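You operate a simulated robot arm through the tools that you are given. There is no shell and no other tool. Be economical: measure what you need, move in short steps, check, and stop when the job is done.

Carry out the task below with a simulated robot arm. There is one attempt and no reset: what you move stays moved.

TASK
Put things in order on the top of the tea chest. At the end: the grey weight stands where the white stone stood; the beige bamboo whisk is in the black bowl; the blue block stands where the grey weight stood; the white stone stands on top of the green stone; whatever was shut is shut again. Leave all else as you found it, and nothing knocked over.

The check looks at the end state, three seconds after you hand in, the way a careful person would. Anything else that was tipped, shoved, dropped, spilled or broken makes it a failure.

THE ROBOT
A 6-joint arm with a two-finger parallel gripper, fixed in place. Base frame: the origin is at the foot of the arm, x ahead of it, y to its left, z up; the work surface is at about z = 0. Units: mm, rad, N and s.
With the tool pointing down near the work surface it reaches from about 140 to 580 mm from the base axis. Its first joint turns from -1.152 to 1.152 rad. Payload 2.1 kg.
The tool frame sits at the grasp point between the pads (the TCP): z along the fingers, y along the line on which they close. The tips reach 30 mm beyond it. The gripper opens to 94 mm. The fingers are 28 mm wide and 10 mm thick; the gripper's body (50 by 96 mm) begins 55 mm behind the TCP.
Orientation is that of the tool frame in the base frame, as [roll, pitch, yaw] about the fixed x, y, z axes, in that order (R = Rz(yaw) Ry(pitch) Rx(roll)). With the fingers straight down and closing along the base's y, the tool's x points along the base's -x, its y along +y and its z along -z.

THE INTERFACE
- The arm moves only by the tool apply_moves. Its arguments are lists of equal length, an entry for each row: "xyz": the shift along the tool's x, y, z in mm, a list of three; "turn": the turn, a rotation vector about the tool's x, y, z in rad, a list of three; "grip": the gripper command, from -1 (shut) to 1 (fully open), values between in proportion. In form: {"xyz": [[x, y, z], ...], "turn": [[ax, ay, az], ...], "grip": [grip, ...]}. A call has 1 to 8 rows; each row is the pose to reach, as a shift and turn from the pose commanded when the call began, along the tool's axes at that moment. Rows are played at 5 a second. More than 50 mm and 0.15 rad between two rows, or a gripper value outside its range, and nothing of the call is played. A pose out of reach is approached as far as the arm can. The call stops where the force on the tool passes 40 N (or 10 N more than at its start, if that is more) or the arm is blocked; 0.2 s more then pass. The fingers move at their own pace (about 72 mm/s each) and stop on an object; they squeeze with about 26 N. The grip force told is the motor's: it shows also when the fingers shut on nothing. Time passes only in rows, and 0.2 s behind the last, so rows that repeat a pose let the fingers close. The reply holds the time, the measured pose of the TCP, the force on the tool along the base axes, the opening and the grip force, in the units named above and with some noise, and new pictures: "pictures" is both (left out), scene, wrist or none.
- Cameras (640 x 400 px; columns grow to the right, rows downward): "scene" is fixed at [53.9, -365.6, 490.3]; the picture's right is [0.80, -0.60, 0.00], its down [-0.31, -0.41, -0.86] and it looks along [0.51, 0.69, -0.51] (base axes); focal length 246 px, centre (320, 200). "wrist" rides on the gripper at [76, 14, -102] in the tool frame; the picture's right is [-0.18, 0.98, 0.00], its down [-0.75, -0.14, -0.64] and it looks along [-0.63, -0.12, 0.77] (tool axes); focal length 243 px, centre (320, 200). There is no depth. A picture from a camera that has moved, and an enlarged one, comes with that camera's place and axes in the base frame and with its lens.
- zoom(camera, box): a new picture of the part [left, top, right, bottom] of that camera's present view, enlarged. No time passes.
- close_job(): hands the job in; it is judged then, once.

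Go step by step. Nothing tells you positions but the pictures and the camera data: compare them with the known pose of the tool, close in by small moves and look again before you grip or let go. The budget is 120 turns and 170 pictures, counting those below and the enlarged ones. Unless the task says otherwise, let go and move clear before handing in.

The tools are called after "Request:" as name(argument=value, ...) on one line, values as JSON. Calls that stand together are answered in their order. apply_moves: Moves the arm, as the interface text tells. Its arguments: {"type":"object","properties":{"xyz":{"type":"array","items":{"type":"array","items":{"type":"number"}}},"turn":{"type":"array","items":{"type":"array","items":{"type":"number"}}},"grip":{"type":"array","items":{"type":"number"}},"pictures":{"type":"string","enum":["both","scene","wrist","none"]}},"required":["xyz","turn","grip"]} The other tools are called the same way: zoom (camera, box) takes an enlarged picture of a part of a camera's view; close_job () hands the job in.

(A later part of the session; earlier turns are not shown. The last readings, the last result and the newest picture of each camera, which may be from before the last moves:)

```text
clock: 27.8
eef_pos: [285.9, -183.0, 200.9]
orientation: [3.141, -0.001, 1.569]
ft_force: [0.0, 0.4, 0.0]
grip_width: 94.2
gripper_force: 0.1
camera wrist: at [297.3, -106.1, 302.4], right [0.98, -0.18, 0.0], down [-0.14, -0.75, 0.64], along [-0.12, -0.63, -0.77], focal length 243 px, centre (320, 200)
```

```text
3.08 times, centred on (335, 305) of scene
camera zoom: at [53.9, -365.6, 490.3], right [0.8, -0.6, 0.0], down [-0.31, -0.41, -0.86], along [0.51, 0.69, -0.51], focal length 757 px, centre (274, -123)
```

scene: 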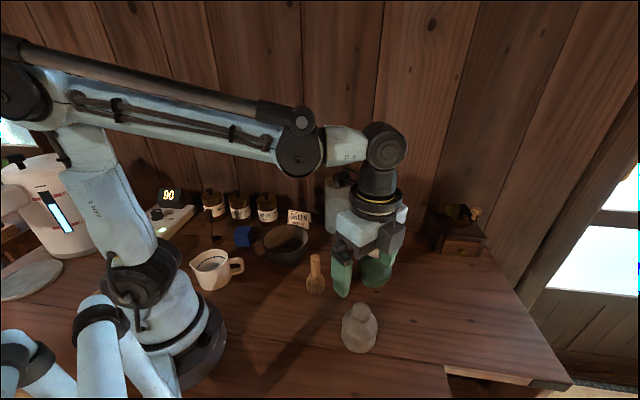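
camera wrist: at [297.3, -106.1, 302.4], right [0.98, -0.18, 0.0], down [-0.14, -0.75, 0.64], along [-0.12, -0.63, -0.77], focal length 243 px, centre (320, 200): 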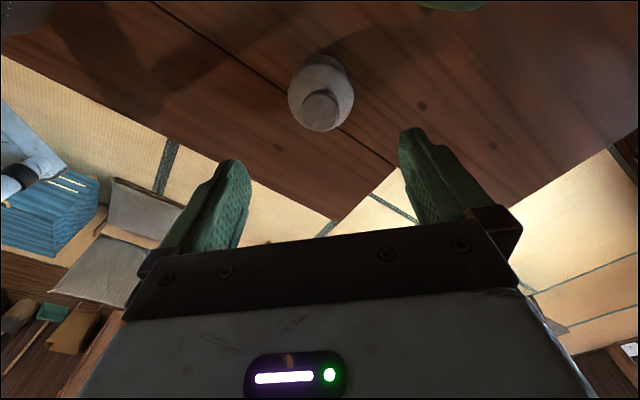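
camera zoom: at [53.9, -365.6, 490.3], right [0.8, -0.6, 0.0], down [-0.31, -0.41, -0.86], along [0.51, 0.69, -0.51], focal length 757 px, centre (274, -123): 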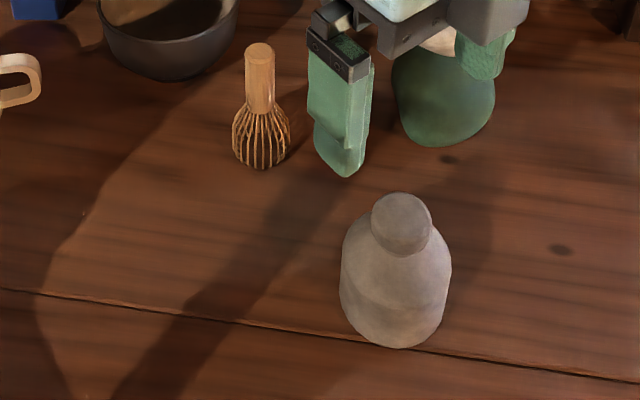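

Weight stands correctly at about (284,-181). Next, the whisk: move above it.

Request:
apply_moves(xyz=[[35, -1, -5], [70, -3, -10], [105, -4, -10], [137, -6, -10], [137, -6, -10]], turn=[[0, 0, 0], [0, 0, 0], [0, 0, 0], [0, 0, 0], [0, 0, 0]], grip=[1, 1, 1, 1, 1])

```text
clock: 29.0
eef_pos: [277.7, -41.9, 211.2]
orientation: [-3.14, -0.001, 1.571]
ft_force: [0.2, 0.5, 0.0]
grip_width: 94.0
gripper_force: 0.0
camera wrist: at [289.5, 33.9, 312.5], right [0.98, -0.18, 0.0], down [-0.14, -0.75, 0.64], along [-0.12, -0.63, -0.77], focal length 243 px, centre (320, 200)
```

scene: 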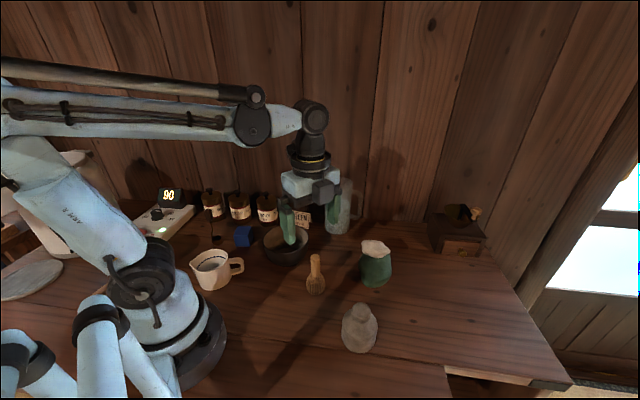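
wrist: 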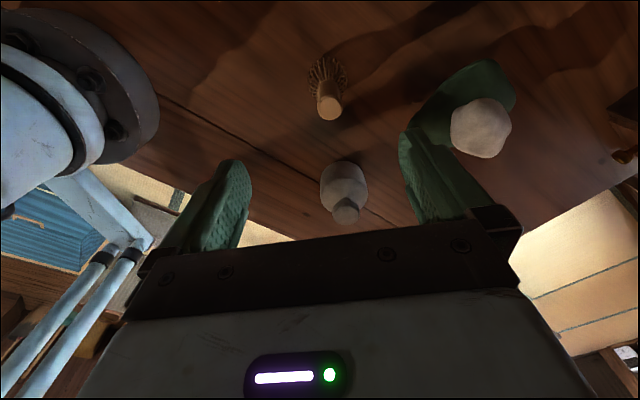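

Request:
apply_moves(xyz=[[3, 4, 20], [6, 7, 40], [6, 7, 55], [6, 7, 55]], turn=[[0, 0, 0], [0, 0, 0], [0, 0, 0], [0, 0, 0]], grip=[1, 1, 1, 1])

Request:
zoom(camera="scene", box=[255, 190, 375, 310])

```text
clock: 30.0
eef_pos: [286.4, -38.1, 153.9]
orientation: [3.14, 0.0, 1.57]
ft_force: [0.3, 0.4, -0.2]
grip_width: 94.0
gripper_force: 0.0
camera wrist: at [298.7, 38.5, 256.9], right [0.98, -0.18, 0.0], down [-0.14, -0.75, 0.64], along [-0.12, -0.63, -0.77], focal length 243 px, centre (320, 200)
```

scene: 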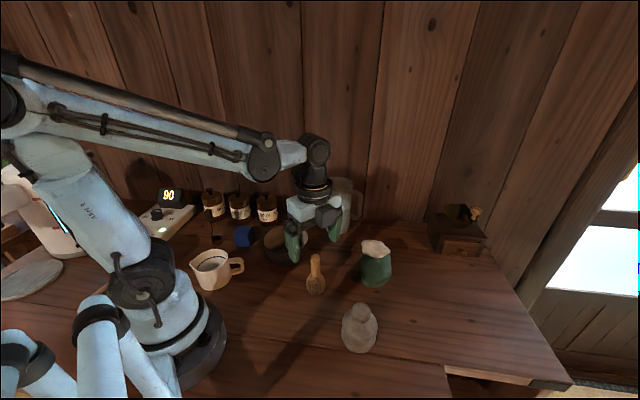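
wrist: 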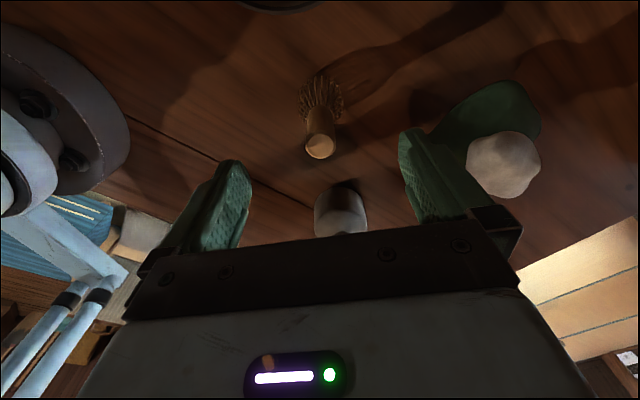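

```text
3.33 times, centred on (315, 250) of scene
camera zoom: at [53.9, -365.6, 490.3], right [0.8, -0.6, 0.0], down [-0.31, -0.41, -0.86], along [0.51, 0.69, -0.51], focal length 820 px, centre (337, 33)
```

zoom: 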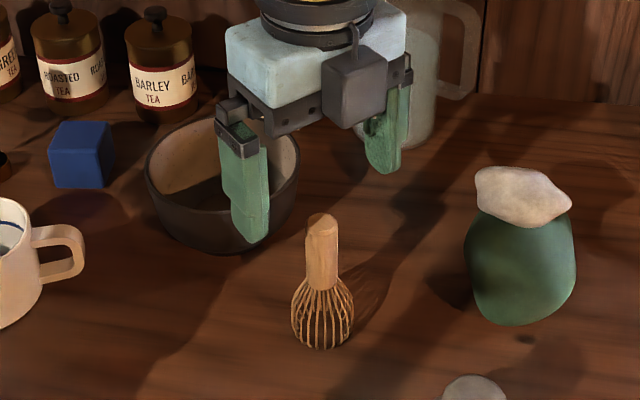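

Centred over the whisk handle. Descending and grasping the handle.

Request:
apply_moves(xyz=[[0, 0, 20], [0, 0, 40], [0, 0, 55], [0, 0, 62], [0, 0, 62]], turn=[[0, 0, 0], [0, 0, 0], [0, 0, 0], [0, 0, 0], [0, 0, 0]], grip=[0.7, 0.4, 0.2, 0, 0])

Request:
zoom(camera="scene", box=[255, 190, 375, 310])

```text
clock: 31.2
eef_pos: [286.2, -36.4, 93.8]
orientation: [-3.142, -0.001, 1.57]
ft_force: [-0.1, -0.2, 0.5]
grip_width: 47.2
gripper_force: 0.1
camera wrist: at [297.8, 39.3, 195.1], right [0.98, -0.18, 0.0], down [-0.14, -0.75, 0.64], along [-0.12, -0.63, -0.77], focal length 243 px, centre (320, 200)
```

scene: 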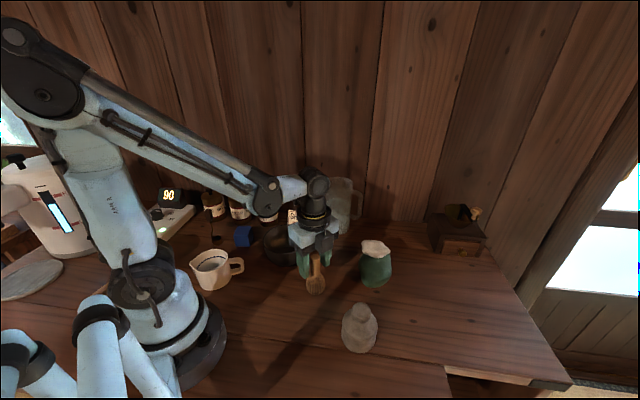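
wrist: 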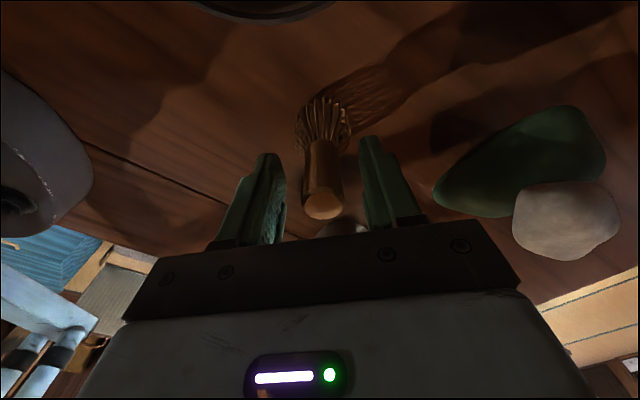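

```text
3.33 times, centred on (315, 250) of scene
camera zoom: at [53.9, -365.6, 490.3], right [0.8, -0.6, 0.0], down [-0.31, -0.41, -0.86], along [0.51, 0.69, -0.51], focal length 820 px, centre (337, 33)
```

zoom: 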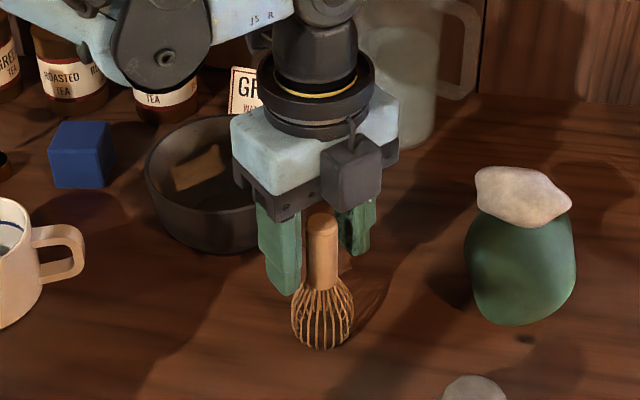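

Request:
apply_moves(xyz=[[3, 0, 2], [3, 0, 2], [3, 0, 2], [3, 0, 2], [3, 0, -20], [3, 0, -55], [3, 0, -88], [3, 0, -88]], turn=[[0, 0, 0], [0, 0, 0], [0, 0, 0], [0, 0, 0], [0, 0, 0], [0, 0, 0], [0, 0, 0], [0, 0, 0]], grip=[0, -1, -1, -1, -1, -1, -1, -1])

Request:
zoom(camera="scene", box=[205, 160, 365, 280])

```text
clock: 33.0
eef_pos: [285.9, -33.9, 182.8]
orientation: [3.141, 0.0, 1.572]
ft_force: [0.0, -0.9, 0.6]
grip_width: 21.2
gripper_force: 26.0
camera wrist: at [298.4, 42.1, 284.2], right [0.98, -0.18, 0.0], down [-0.14, -0.75, 0.64], along [-0.12, -0.63, -0.77], focal length 243 px, centre (320, 200)
```

scene: 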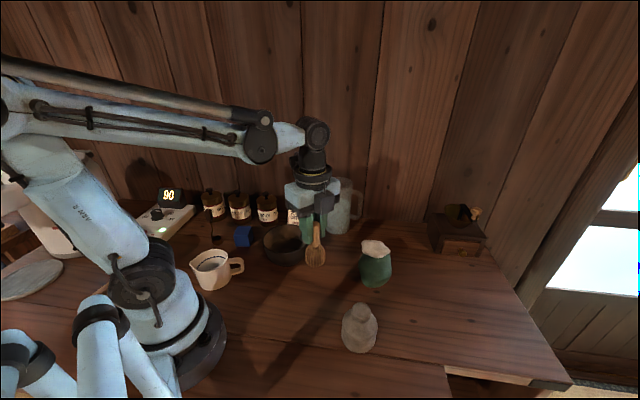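
wrist: 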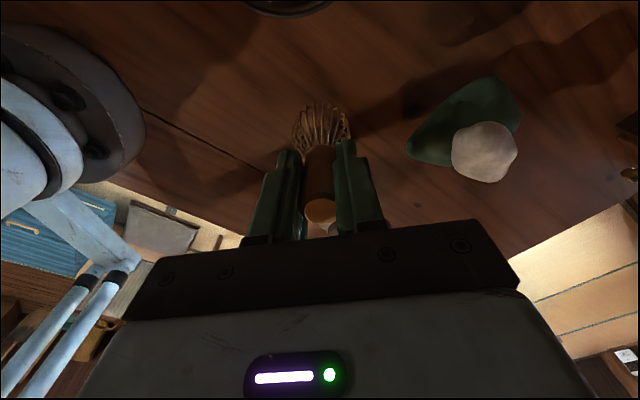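

```text
3.33 times, centred on (285, 220) of scene
camera zoom: at [53.9, -365.6, 490.3], right [0.8, -0.6, 0.0], down [-0.31, -0.41, -0.86], along [0.51, 0.69, -0.51], focal length 820 px, centre (437, 133)
```

zoom: 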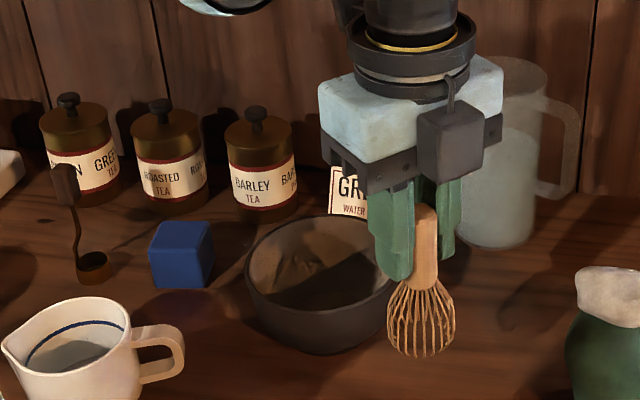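

Whisk held. Carrying it above the bowl (about (289,112)).

Request:
apply_moves(xyz=[[30, 1, -5], [60, 2, -10], [90, 2, -10], [120, 3, -10], [144, 3, -10], [144, 3, -10]], turn=[[0, 0, 0], [0, 0, 0], [0, 0, 0], [0, 0, 0], [0, 0, 0], [0, 0, 0]], grip=[-1, -1, -1, -1, -1, -1])

Request:
zoom(camera="scene", box=[205, 160, 365, 280])

Request:
zoom(camera="wrist", box=[220, 40, 420, 240])

```text
clock: 34.4
eef_pos: [287.0, 110.8, 192.4]
orientation: [3.141, 0.0, 1.57]
ft_force: [-0.3, 0.1, 0.0]
grip_width: 21.0
gripper_force: 26.4
camera wrist: at [300.2, 186.2, 293.8], right [0.98, -0.18, 0.0], down [-0.14, -0.75, 0.64], along [-0.12, -0.63, -0.77], focal length 243 px, centre (320, 200)
```

scene: 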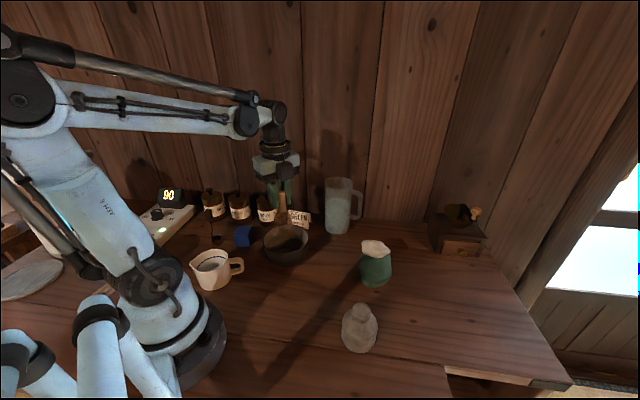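
wrist: 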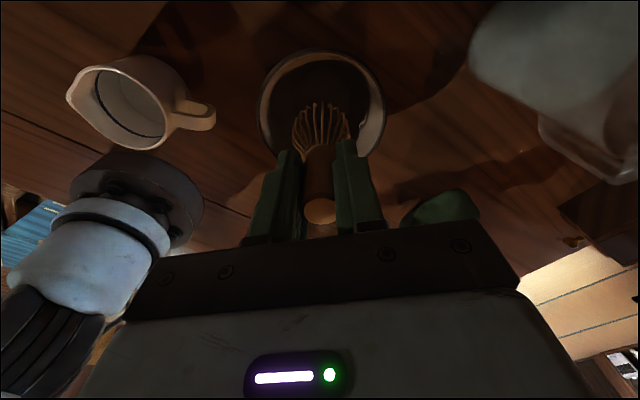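

```text
3.33 times, centred on (285, 220) of scene
camera zoom: at [53.9, -365.6, 490.3], right [0.8, -0.6, 0.0], down [-0.31, -0.41, -0.86], along [0.51, 0.69, -0.51], focal length 820 px, centre (437, 133)
```

zoom: 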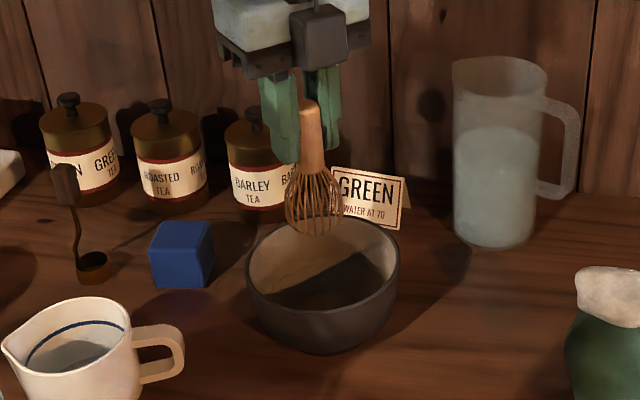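

```text
2.00 times, centred on (320, 140) of wrist
camera zoom: at [300.2, 186.2, 293.8], right [0.98, -0.18, 0.0], down [-0.14, -0.75, 0.64], along [-0.12, -0.63, -0.77], focal length 485 px, centre (320, 320)
```

zoom: 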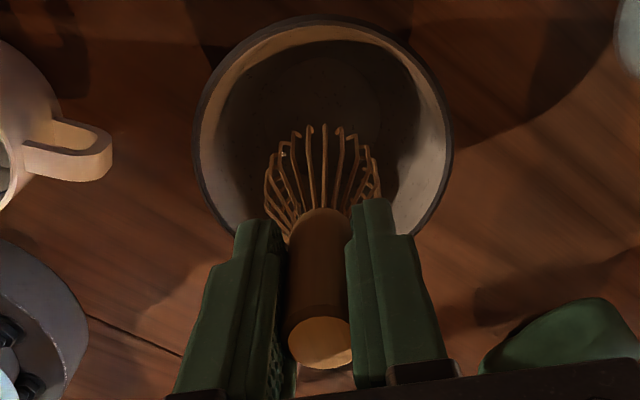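

Bowl centre about (287,107). Small correction, then lowering the whisk.

Request:
apply_moves(xyz=[[-4, 0, 10], [-4, 0, 30], [-4, 0, 50], [-4, 0, 65], [-4, 0, 78], [-4, 0, 78]], turn=[[0, 0, 0], [0, 0, 0], [0, 0, 0], [0, 0, 0], [0, 0, 0], [0, 0, 0]], grip=[-1, -1, -1, -1, -1, -1], pictures="wrist")

Request:
zoom(camera="scene", box=[205, 160, 365, 280])

```text
clock: 35.8
eef_pos: [288.5, 105.4, 113.2]
orientation: [-3.141, -0.001, 1.572]
ft_force: [-0.2, -0.1, 0.3]
grip_width: 20.9
gripper_force: 25.7
camera wrist: at [300.3, 181.4, 215.6], right [0.98, -0.18, 0.0], down [-0.14, -0.75, 0.64], along [-0.12, -0.63, -0.77], focal length 243 px, centre (320, 200)
```

wrist: 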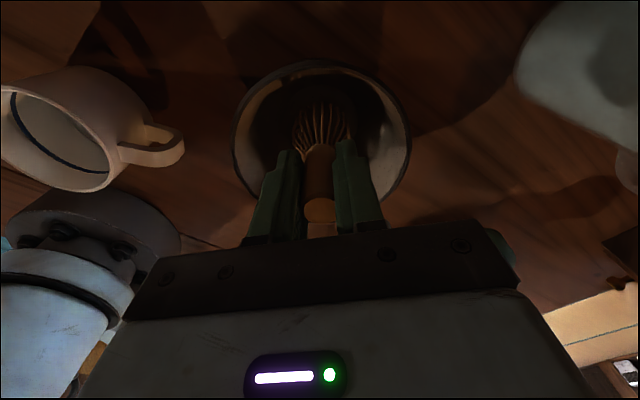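

```text
3.33 times, centred on (285, 220) of scene
camera zoom: at [53.9, -365.6, 490.3], right [0.8, -0.6, 0.0], down [-0.31, -0.41, -0.86], along [0.51, 0.69, -0.51], focal length 820 px, centre (437, 133)
```

zoom: 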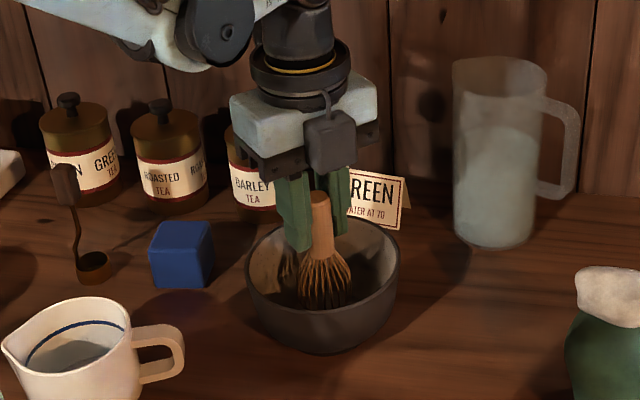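

Request:
apply_moves(xyz=[[0, 0, 4], [0, 0, 7], [0, 0, 7]], turn=[[0, 0, 0], [0, 0, 0], [0, 0, 0]], grip=[-1, -1, -1], pictures="none")

```text
clock: 36.6
eef_pos: [289.6, 105.8, 107.8]
orientation: [-3.141, -0.002, 1.57]
ft_force: [0.1, -0.2, -0.3]
grip_width: 20.9
gripper_force: 25.8
```

Request:
apply_moves(xyz=[[0, 0, 2], [0, 0, 4], [0, 0, 4]], turn=[[0, 0, 0], [0, 0, 0], [0, 0, 0]], grip=[-1, -1, -1], pictures="none")

```text
clock: 37.4
eef_pos: [289.2, 105.6, 103.0]
orientation: [3.14, -0.002, 1.572]
ft_force: [0.7, -0.7, 0.6]
grip_width: 20.9
gripper_force: 26.1
```

The whisk has not yet touched the floor of the bowl; lowering a bit more.

Request:
apply_moves(xyz=[[0, 0, 1.5], [0, 0, 3], [0, 0, 3]], turn=[[0, 0, 0], [0, 0, 0], [0, 0, 0]], grip=[-1, -1, -1], pictures="none")

```text
clock: 38.2
eef_pos: [289.2, 105.0, 99.9]
orientation: [3.141, 0.0, 1.571]
ft_force: [0.2, -0.1, -0.4]
grip_width: 20.9
gripper_force: 25.9
```

Request:
apply_moves(xyz=[[0, 0, 1.5], [0, 0, 3], [0, 0, 3]], turn=[[0, 0, 0], [0, 0, 0], [0, 0, 0]], grip=[-1, -1, -1], pictures="none")

```text
clock: 39.0
eef_pos: [289.7, 105.0, 97.9]
orientation: [3.141, 0.0, 1.571]
ft_force: [-1.2, -2.6, 18.1]
grip_width: 20.5
gripper_force: 26.1
```

Contact with the bowl floor. Backing off slightly and opening gently.

Request:
apply_moves(xyz=[[0, 0, -1], [0, 0, -1], [0, 0, -1], [0, 0, -1], [0, 0, -1], [0, 0, -1]], turn=[[0, 0, 0], [0, 0, 0], [0, 0, 0], [0, 0, 0], [0, 0, 0], [0, 0, 0]], grip=[-1, -1, -0.5, -0.45, -0.4, -0.4], pictures="wrist")

Request:
zoom(camera="scene", box=[225, 170, 345, 280])

```text
clock: 40.4
eef_pos: [289.4, 105.1, 97.7]
orientation: [3.141, 0.001, 1.57]
ft_force: [-0.3, 0.7, -0.1]
grip_width: 28.1
gripper_force: 0.0
camera wrist: at [301.7, 180.9, 199.7], right [0.98, -0.18, 0.0], down [-0.14, -0.75, 0.64], along [-0.12, -0.63, -0.77], focal length 243 px, centre (320, 200)
```

wrist: 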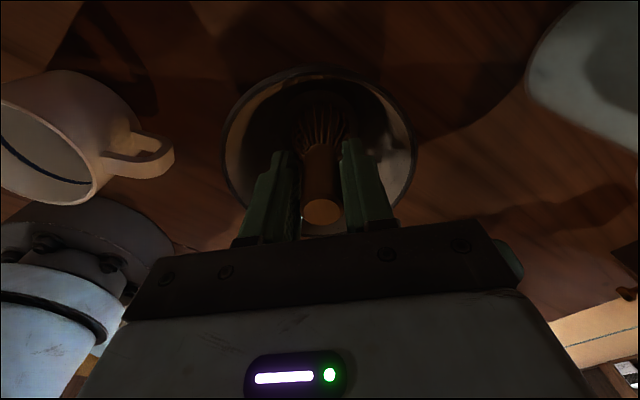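

```text
3.64 times, centred on (285, 225) of scene
camera zoom: at [53.9, -365.6, 490.3], right [0.8, -0.6, 0.0], down [-0.31, -0.41, -0.86], along [0.51, 0.69, -0.51], focal length 894 px, centre (447, 109)
```

zoom: 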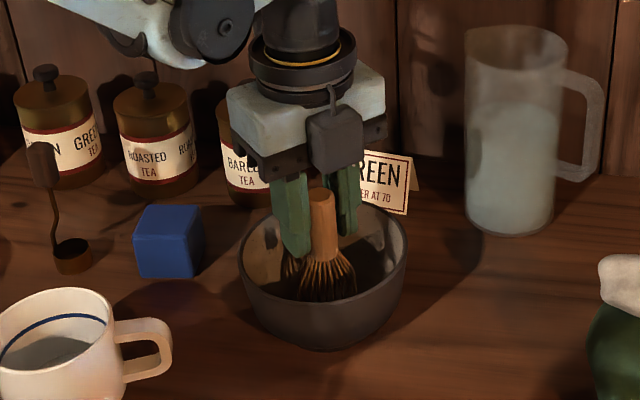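

The whisk stands on its own. Opening a bit more and raising.

Request:
apply_moves(xyz=[[0, 0, 0], [0, 0, 0], [0, 0, -15], [0, 0, -40], [0, 0, -75], [0, 0, -105], [0, 0, -105]], turn=[[0, 0, 0], [0, 0, 0], [0, 0, 0], [0, 0, 0], [0, 0, 0], [0, 0, 0], [0, 0, 0]], grip=[-0.1, 0.1, 0.1, 0.1, 0.5, 1, 1])

Request:
zoom(camera="scene", box=[180, 170, 340, 280])

```text
clock: 42.0
eef_pos: [287.3, 106.2, 201.9]
orientation: [-3.139, 0.001, 1.571]
ft_force: [-0.3, -0.8, 0.0]
grip_width: 93.7
gripper_force: 0.1
camera wrist: at [299.2, 182.1, 303.5], right [0.98, -0.18, 0.0], down [-0.14, -0.75, 0.64], along [-0.12, -0.63, -0.77], focal length 243 px, centre (320, 200)
```

scene: 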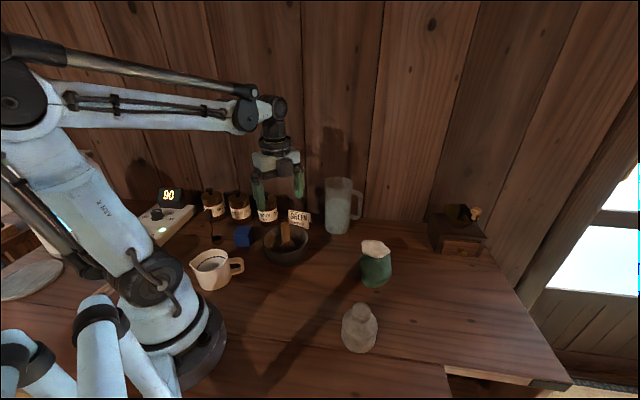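
wrist: 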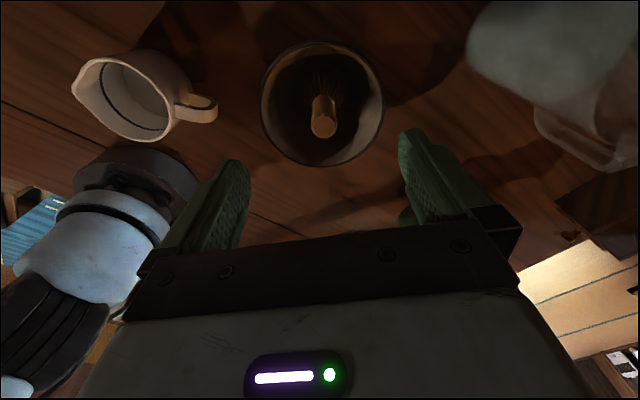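

```text
3.64 times, centred on (260, 225) of scene
camera zoom: at [53.9, -365.6, 490.3], right [0.8, -0.6, 0.0], down [-0.31, -0.41, -0.86], along [0.51, 0.69, -0.51], focal length 894 px, centre (538, 109)
```

zoom: 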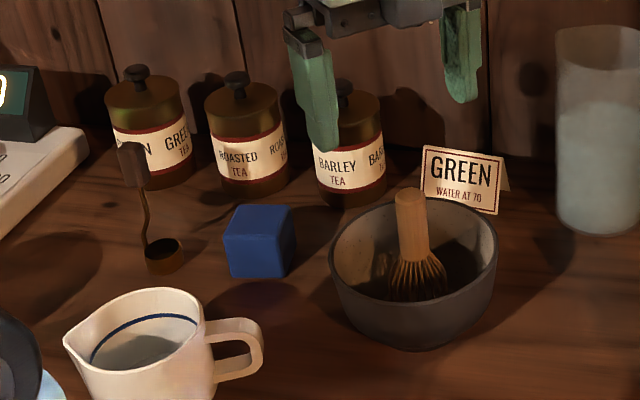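

Whisk stands in the bowl. Next the blue block at about (214,237), rotated ~45°. I move above it while turning the wrist so the camera stays on the clear side.

Request:
apply_moves(xyz=[[16, -9, 0], [32, -18, 0], [48, -27, 0], [64, -36, 0], [80, -45, 0], [96, -54, 0], [112, -63, 0], [131, -73, 0]], turn=[[0, 0, -0.145], [0, 0, -0.29], [0, 0, -0.435], [0, 0, -0.58], [0, 0, -0.725], [0, 0, -0.87], [0, 0, -1.015], [0, 0, -1.16]], grip=[1, 1, 1, 1, 1, 1, 1, 1], pictures="scene")

```text
clock: 43.8
eef_pos: [214.9, 236.4, 202.5]
orientation: [3.141, 0.0, 2.733]
ft_force: [-0.5, -0.1, 0.5]
grip_width: 93.9
gripper_force: 0.0
```

scene: 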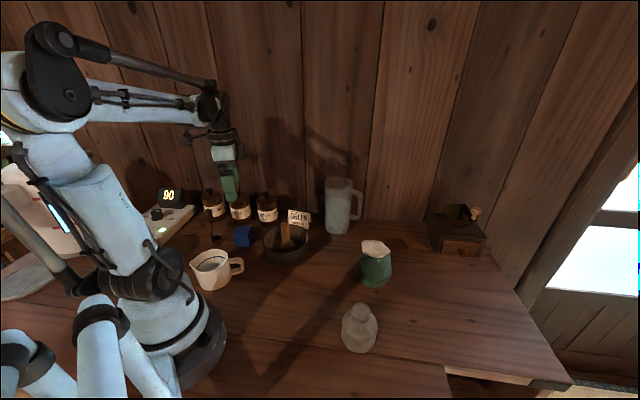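

Request:
apply_moves(xyz=[[0, 0, 0], [0, 0, 0], [0, 0, 0], [0, 0, 0], [0, 0, 0], [0, 0, 0], [0, 0, 0], [0, 0, 0]], turn=[[0, 0, -0.145], [0, 0, -0.29], [0, 0, -0.435], [0, 0, -0.58], [0, 0, -0.725], [0, 0, -0.87], [0, 0, -1.015], [0, 0, -1.16]], grip=[1, 1, 1, 1, 1, 1, 1, 1])

Request:
zoom(camera="wrist", box=[220, 20, 420, 180])

```text
clock: 45.6
eef_pos: [215.4, 236.1, 204.0]
orientation: [3.141, 0.003, -2.389]
ft_force: [0.5, 0.3, 0.7]
grip_width: 94.1
gripper_force: 0.0
camera wrist: at [148.4, 194.0, 305.5], right [-0.54, 0.84, 0.0], down [0.65, 0.41, 0.64], along [0.54, 0.35, -0.77], focal length 243 px, centre (320, 200)
```

scene: 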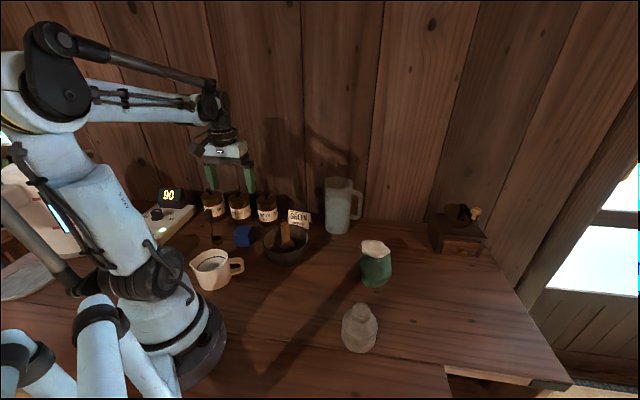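
wrist: 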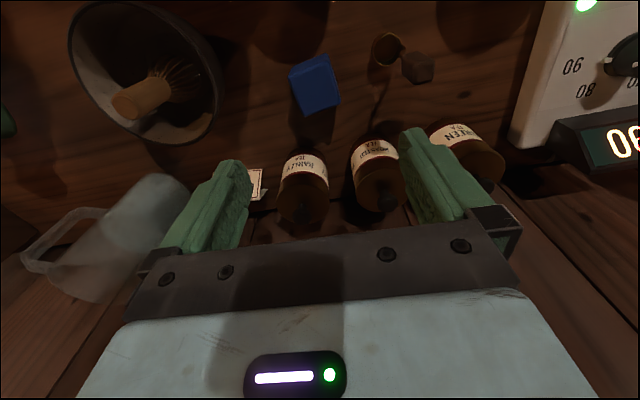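

```text
2.50 times, centred on (320, 100) of wrist
camera zoom: at [148.4, 194.0, 305.5], right [-0.54, 0.84, 0.0], down [0.65, 0.41, 0.64], along [0.54, 0.35, -0.77], focal length 606 px, centre (320, 450)
```

zoom: 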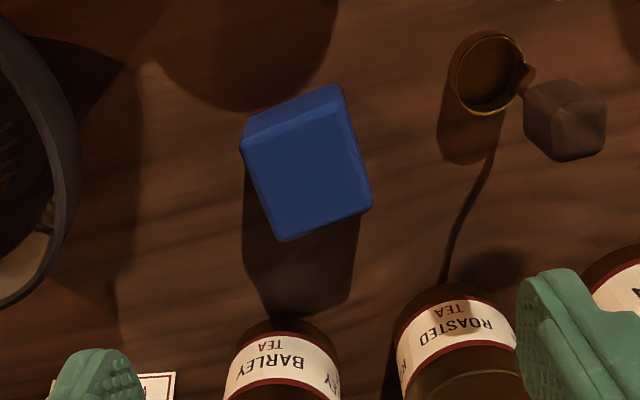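

Block centre ≈ (213,233), faces at ~52°. I align the fingers and go partway down.

Request:
apply_moves(xyz=[[2, 0, 15], [3.5, -1, 40], [3.5, -1, 65], [3.5, -1, 84], [3.5, -1, 84]], turn=[[0, 0, -0.08], [0, 0, -0.164], [0, 0, -0.164], [0, 0, -0.164], [0, 0, -0.164]], grip=[1, 0.7, 0.6, 0.6, 0.6])

Request:
zoom(camera="wrist", box=[220, 50, 420, 210])

Request:
zoom(camera="scene", box=[170, 150, 310, 260])

```text
clock: 46.8
eef_pos: [213.9, 232.6, 121.0]
orientation: [3.141, 0.0, -2.228]
ft_force: [-0.9, 0.0, 0.7]
grip_width: 75.4
gripper_force: 0.0
camera wrist: at [154.8, 181.2, 222.2], right [-0.67, 0.75, 0.0], down [0.57, 0.51, 0.64], along [0.48, 0.43, -0.77], focal length 243 px, centre (320, 200)
```

scene: 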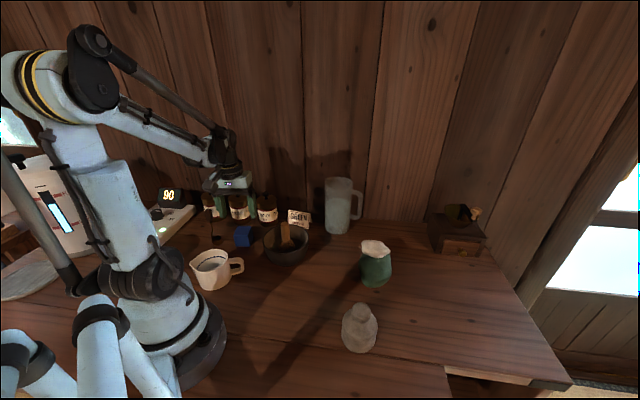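
wrist: 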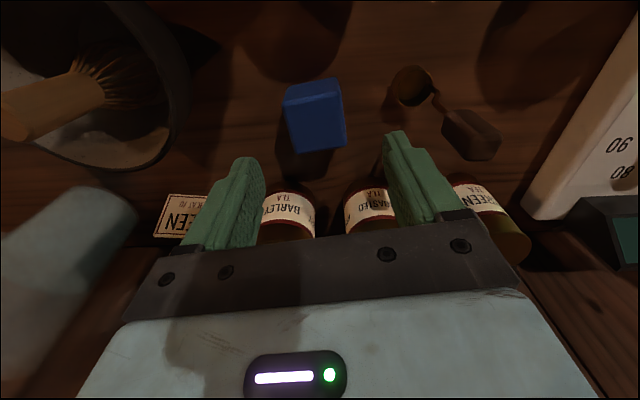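

```text
2.50 times, centred on (320, 130) of wrist
camera zoom: at [154.8, 181.2, 222.2], right [-0.67, 0.75, 0.0], down [0.57, 0.51, 0.64], along [0.48, 0.43, -0.77], focal length 606 px, centre (320, 375)
```

zoom: 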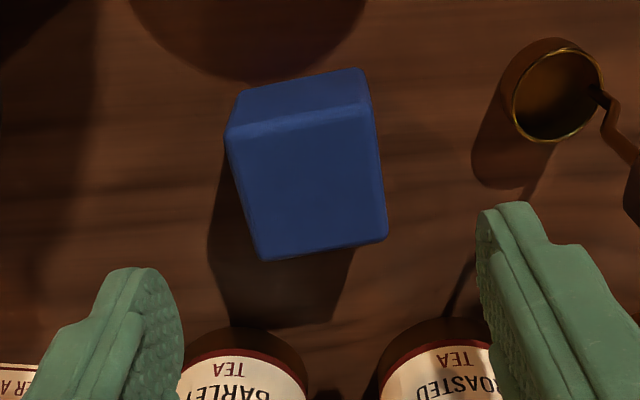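

```text
3.64 times, centred on (240, 205) of scene
camera zoom: at [53.9, -365.6, 490.3], right [0.8, -0.6, 0.0], down [-0.31, -0.41, -0.86], along [0.51, 0.69, -0.51], focal length 894 px, centre (611, 182)
```

zoom: 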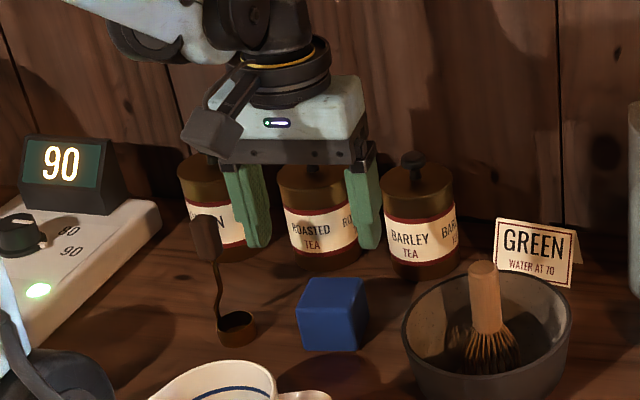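

Request:
apply_moves(xyz=[[2.5, -1, 20], [2.5, -1, 40], [2.5, -1, 60], [2.5, -1, 72], [2.5, -1, 72]], turn=[[0, 0, -0.02], [0, 0, -0.02], [0, 0, -0.02], [0, 0, -0.02], [0, 0, -0.02]], grip=[0.6, 0.6, 0.6, 0.6, 0.6])

Request:
zoom(camera="scene", box=[170, 150, 310, 260])

```text
clock: 48.0
eef_pos: [215.4, 230.2, 47.1]
orientation: [3.141, -0.001, -2.207]
ft_force: [-0.3, 0.1, -0.2]
grip_width: 75.1
gripper_force: 0.0
camera wrist: at [156.0, 176.7, 149.9], right [-0.68, 0.73, 0.0], down [0.56, 0.52, 0.64], along [0.47, 0.44, -0.77], focal length 243 px, centre (320, 200)
```

scene: 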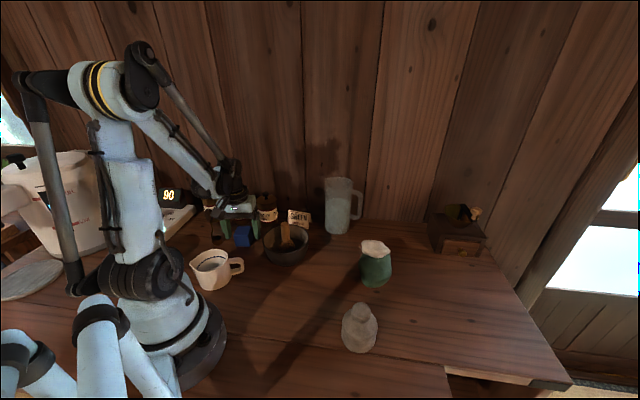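
wrist: 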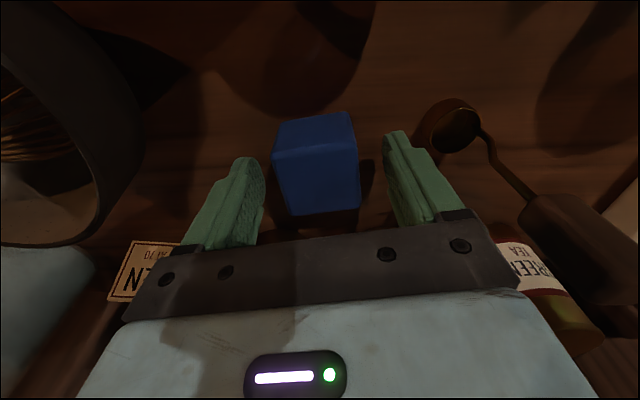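

```text
3.64 times, centred on (240, 205) of scene
camera zoom: at [53.9, -365.6, 490.3], right [0.8, -0.6, 0.0], down [-0.31, -0.41, -0.86], along [0.51, 0.69, -0.51], focal length 894 px, centre (611, 182)
```

zoom: 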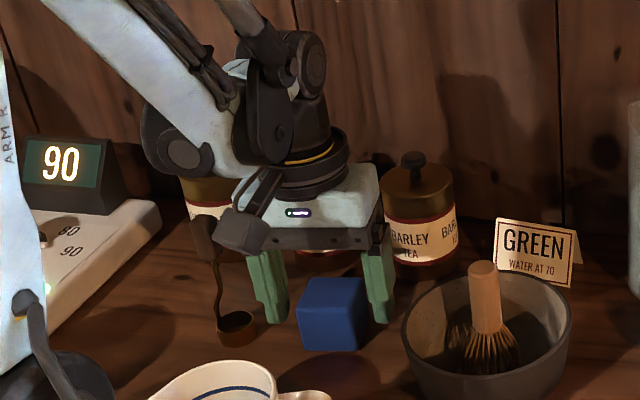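

Well centred. Down the last 10 mm, close, and lift.

Request:
apply_moves(xyz=[[0, 0, 6], [0, 0, 11], [0, 0, 11], [0, 0, 11], [0, 0, 11], [0, 0, 5], [0, 0, -20], [0, 0, -20]], turn=[[0, 0, 0], [0, 0, 0], [0, 0, 0], [0, 0, 0], [0, 0, 0], [0, 0, 0], [0, 0, 0], [0, 0, 0]], grip=[0.6, 0.6, -1, -1, -1, -1, -1, -1])

```text
clock: 49.8
eef_pos: [213.7, 231.3, 67.9]
orientation: [-3.14, 0.001, -2.208]
ft_force: [-0.6, 0.7, -0.3]
grip_width: 48.7
gripper_force: 25.5
camera wrist: at [154.5, 178.3, 169.4], right [-0.68, 0.73, 0.0], down [0.56, 0.52, 0.64], along [0.47, 0.44, -0.77], focal length 243 px, centre (320, 200)
```

scene: 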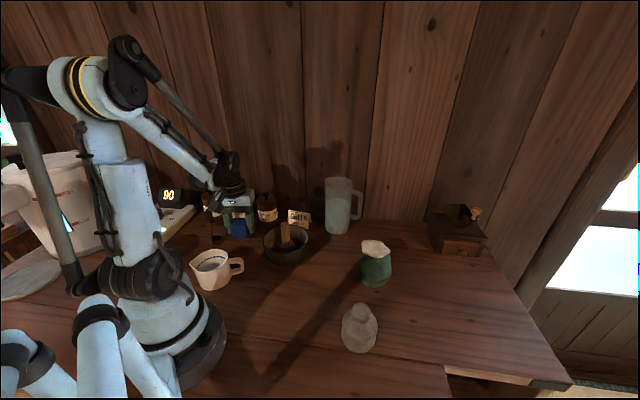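
wrist: 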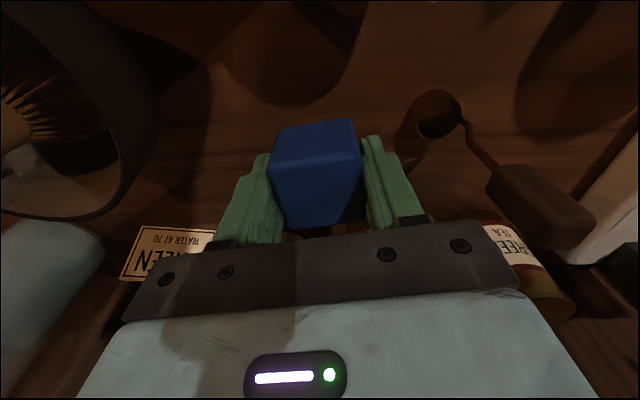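

Block held (48.7 mm). Lifting high, then carrying toward the weight's old spot (144.5,-88.5).

Request:
apply_moves(xyz=[[0, 0, -30], [0, 0, -65], [0, 0, -100], [0, 0, -135], [24, -18, -135], [52, -38, -135], [80, -59, -135], [108, -80, -135]], turn=[[0, 0, 0], [0, 0, 0], [0, 0, 0], [0, 0, 0], [0, 0, 0], [0, 0, 0], [0, 0, 0], [0, 0, 0]], grip=[-1, -1, -1, -1, -1, -1, -1, -1], pictures="scene")

```text
clock: 51.6
eef_pos: [214.0, 95.5, 200.5]
orientation: [3.141, -0.001, -2.207]
ft_force: [0.4, -0.5, -0.8]
grip_width: 48.8
gripper_force: 26.2
```

scene: 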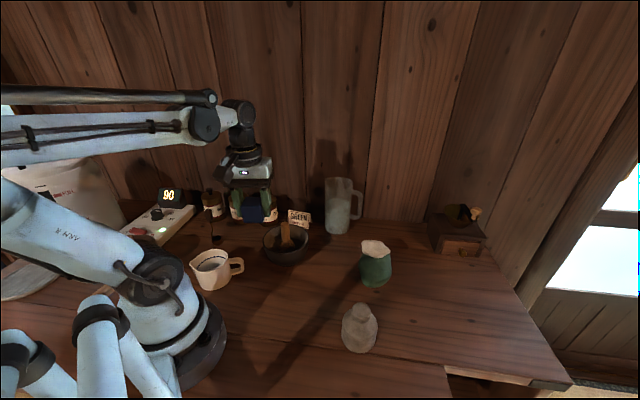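

Request:
apply_moves(xyz=[[32.2, -23.8, 0], [64.3, -47.5, 0], [97.2, -61.9, 0], [130.8, -66.8, 0], [161.2, -64.4, 0], [189.2, -53.4, 0], [189.2, -53.4, 0]], turn=[[0, 0, 0], [0, 0, 0], [0, 0, 0], [0, 0, 0], [0, 0, 0], [0, 0, 0], [0, 0, 0]], grip=[-1, -1, -1, -1, -1, -1, -1])

```text
clock: 53.2
eef_pos: [142.4, -86.2, 202.9]
orientation: [3.141, 0.001, -2.207]
ft_force: [-0.4, 0.2, -0.9]
grip_width: 48.6
gripper_force: 25.7
camera wrist: at [83.8, -139.8, 304.3], right [-0.68, 0.73, 0.0], down [0.56, 0.52, 0.64], along [0.47, 0.44, -0.77], focal length 243 px, centre (320, 200)
```

scene: 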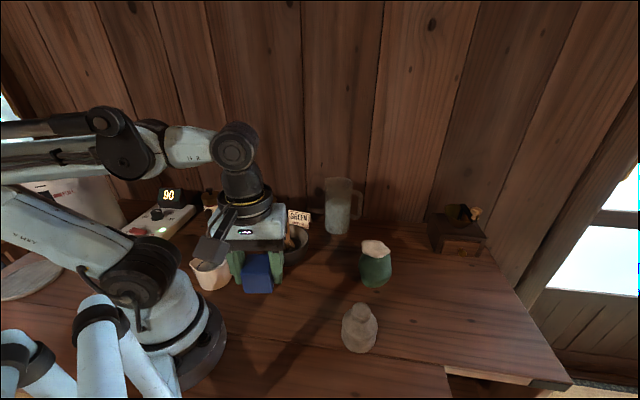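
wrist: 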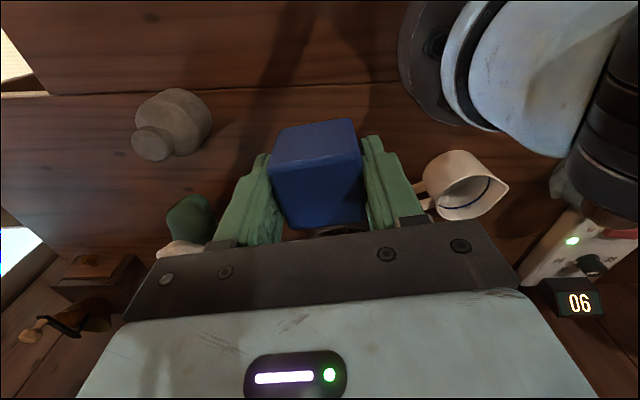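

Request:
apply_moves(xyz=[[0.8, -1.8, 25], [0.8, -1.8, 55], [0.8, -1.8, 85], [0.8, -1.8, 115], [0.8, -1.8, 138], [0.8, -1.8, 152], [0.8, -1.8, 158], [0.8, -1.8, 158]], turn=[[0, 0, 0], [0, 0, 0], [0, 0, 0], [0, 0, 0], [0, 0, 0], [0, 0, 0], [0, 0, 0], [0, 0, 0]], grip=[-1, -1, -1, -1, -1, -1, -1, -1])

Request:
zoom(camera="scene", box=[180, 240, 340, 380])

```text
clock: 55.0
eef_pos: [144.2, -88.6, 43.7]
orientation: [-3.141, -0.001, -2.207]
ft_force: [0.4, -1.0, -0.2]
grip_width: 48.7
gripper_force: 25.3
camera wrist: at [85.5, -141.9, 145.4], right [-0.68, 0.73, 0.0], down [0.56, 0.52, 0.64], along [0.47, 0.44, -0.77], focal length 243 px, centre (320, 200)
```

scene: 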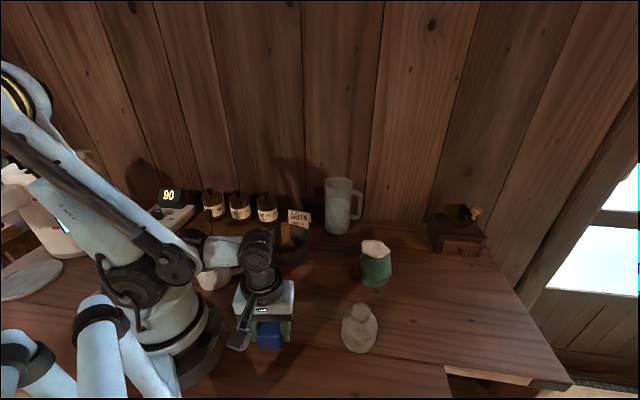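
wrist: 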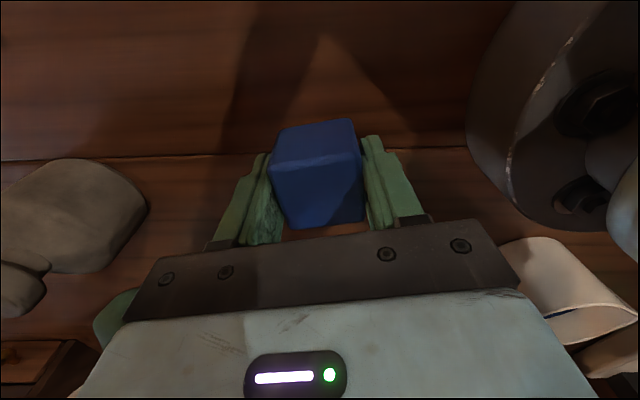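

```text
2.86 times, centred on (260, 310) of scene
camera zoom: at [53.9, -365.6, 490.3], right [0.8, -0.6, 0.0], down [-0.31, -0.41, -0.86], along [0.51, 0.69, -0.51], focal length 703 px, centre (491, -114)
```

zoom: 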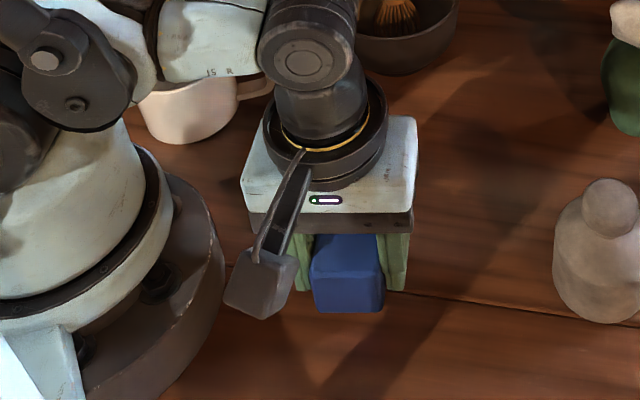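

Request:
apply_moves(xyz=[[0, 0, 4], [0, 0, 7], [0, 0, 7]], turn=[[0, 0, 0], [0, 0, 0], [0, 0, 0]], grip=[-1, -1, -1], pictures="none")

```text
clock: 55.8
eef_pos: [144.8, -88.5, 37.0]
orientation: [-3.141, 0.0, -2.206]
ft_force: [1.0, -0.2, -1.1]
grip_width: 48.7
gripper_force: 26.5
```

Request:
apply_moves(xyz=[[0, 0, 1], [0, 0, 1.5], [0, 0, 1.5]], turn=[[0, 0, 0], [0, 0, 0], [0, 0, 0]], grip=[-1, -1, -1], pictures="none")

```text
clock: 56.6
eef_pos: [145.7, -90.1, 35.9]
orientation: [-3.141, -0.002, -2.208]
ft_force: [-5.8, 2.9, 22.2]
grip_width: 48.4
gripper_force: 26.0
```

Block touches the surface. Backing off 0.5 mm, opening, and rising.

Request:
apply_moves(xyz=[[0, 0, -0.7], [0, 0, -0.7], [0, 0, -0.7], [0, 0, -0.7], [0, 0, -0.7]], turn=[[0, 0, 0], [0, 0, 0], [0, 0, 0], [0, 0, 0], [0, 0, 0]], grip=[-1, 0.2, 0.4, 0.6, 0.6], pictures="none")

Request:
apply_moves(xyz=[[0, 0, -15], [0, 0, -45], [0, 0, -80], [0, 0, -120], [0, 0, -160], [0, 0, -160]], turn=[[0, 0, 0], [0, 0, 0], [0, 0, 0], [0, 0, 0], [0, 0, 0], [0, 0, 0]], grip=[0.6, 0.6, 0.6, 0.6, 0.6, 0.6])

Request:
zoom(camera="wrist", box=[220, 20, 420, 180])

```text
clock: 57.8
eef_pos: [144.2, -89.2, 36.2]
orientation: [-3.14, 0.0, -2.208]
ft_force: [0.0, -0.2, 0.1]
grip_width: 75.3
gripper_force: 0.1
```

```text
clock: 59.2
eef_pos: [141.9, -89.7, 195.5]
orientation: [3.141, 0.001, -2.207]
ft_force: [0.1, 0.1, -0.5]
grip_width: 75.3
gripper_force: 0.1
camera wrist: at [84.2, -141.8, 297.7], right [-0.68, 0.73, 0.0], down [0.56, 0.52, 0.64], along [0.47, 0.44, -0.77], focal length 243 px, centre (320, 200)
```

scene: 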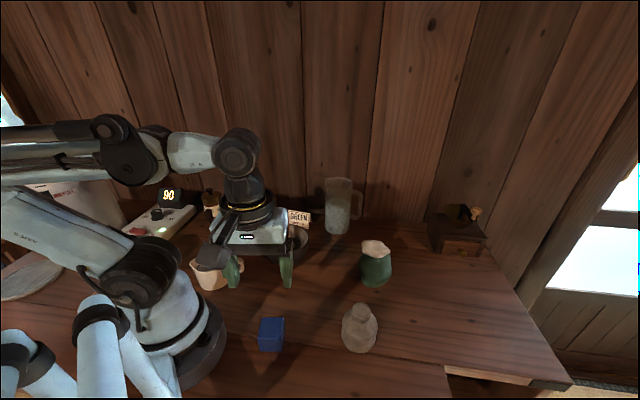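
wrist: 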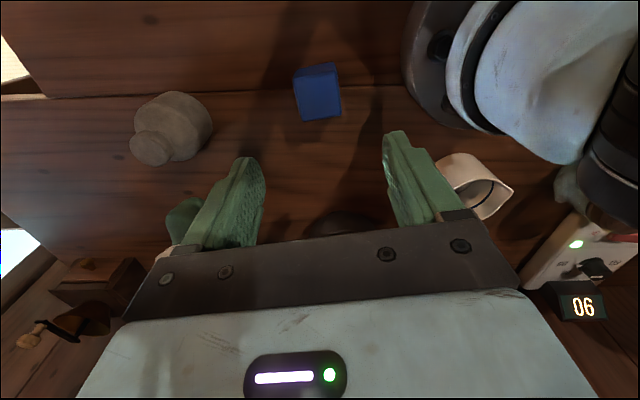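

```text
2.50 times, centred on (320, 100) of wrist
camera zoom: at [84.2, -141.8, 297.7], right [-0.68, 0.73, 0.0], down [0.56, 0.52, 0.64], along [0.47, 0.44, -0.77], focal length 606 px, centre (320, 450)
```

zoom: 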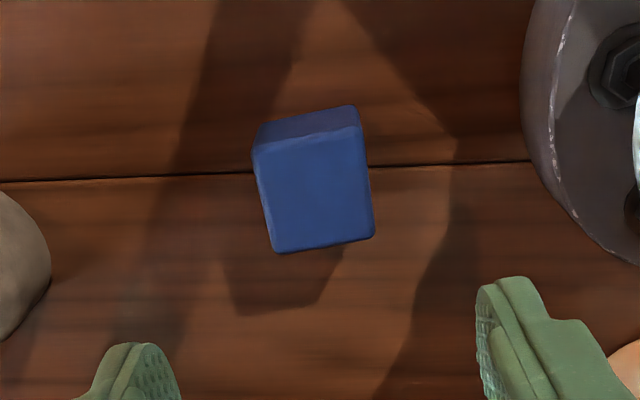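

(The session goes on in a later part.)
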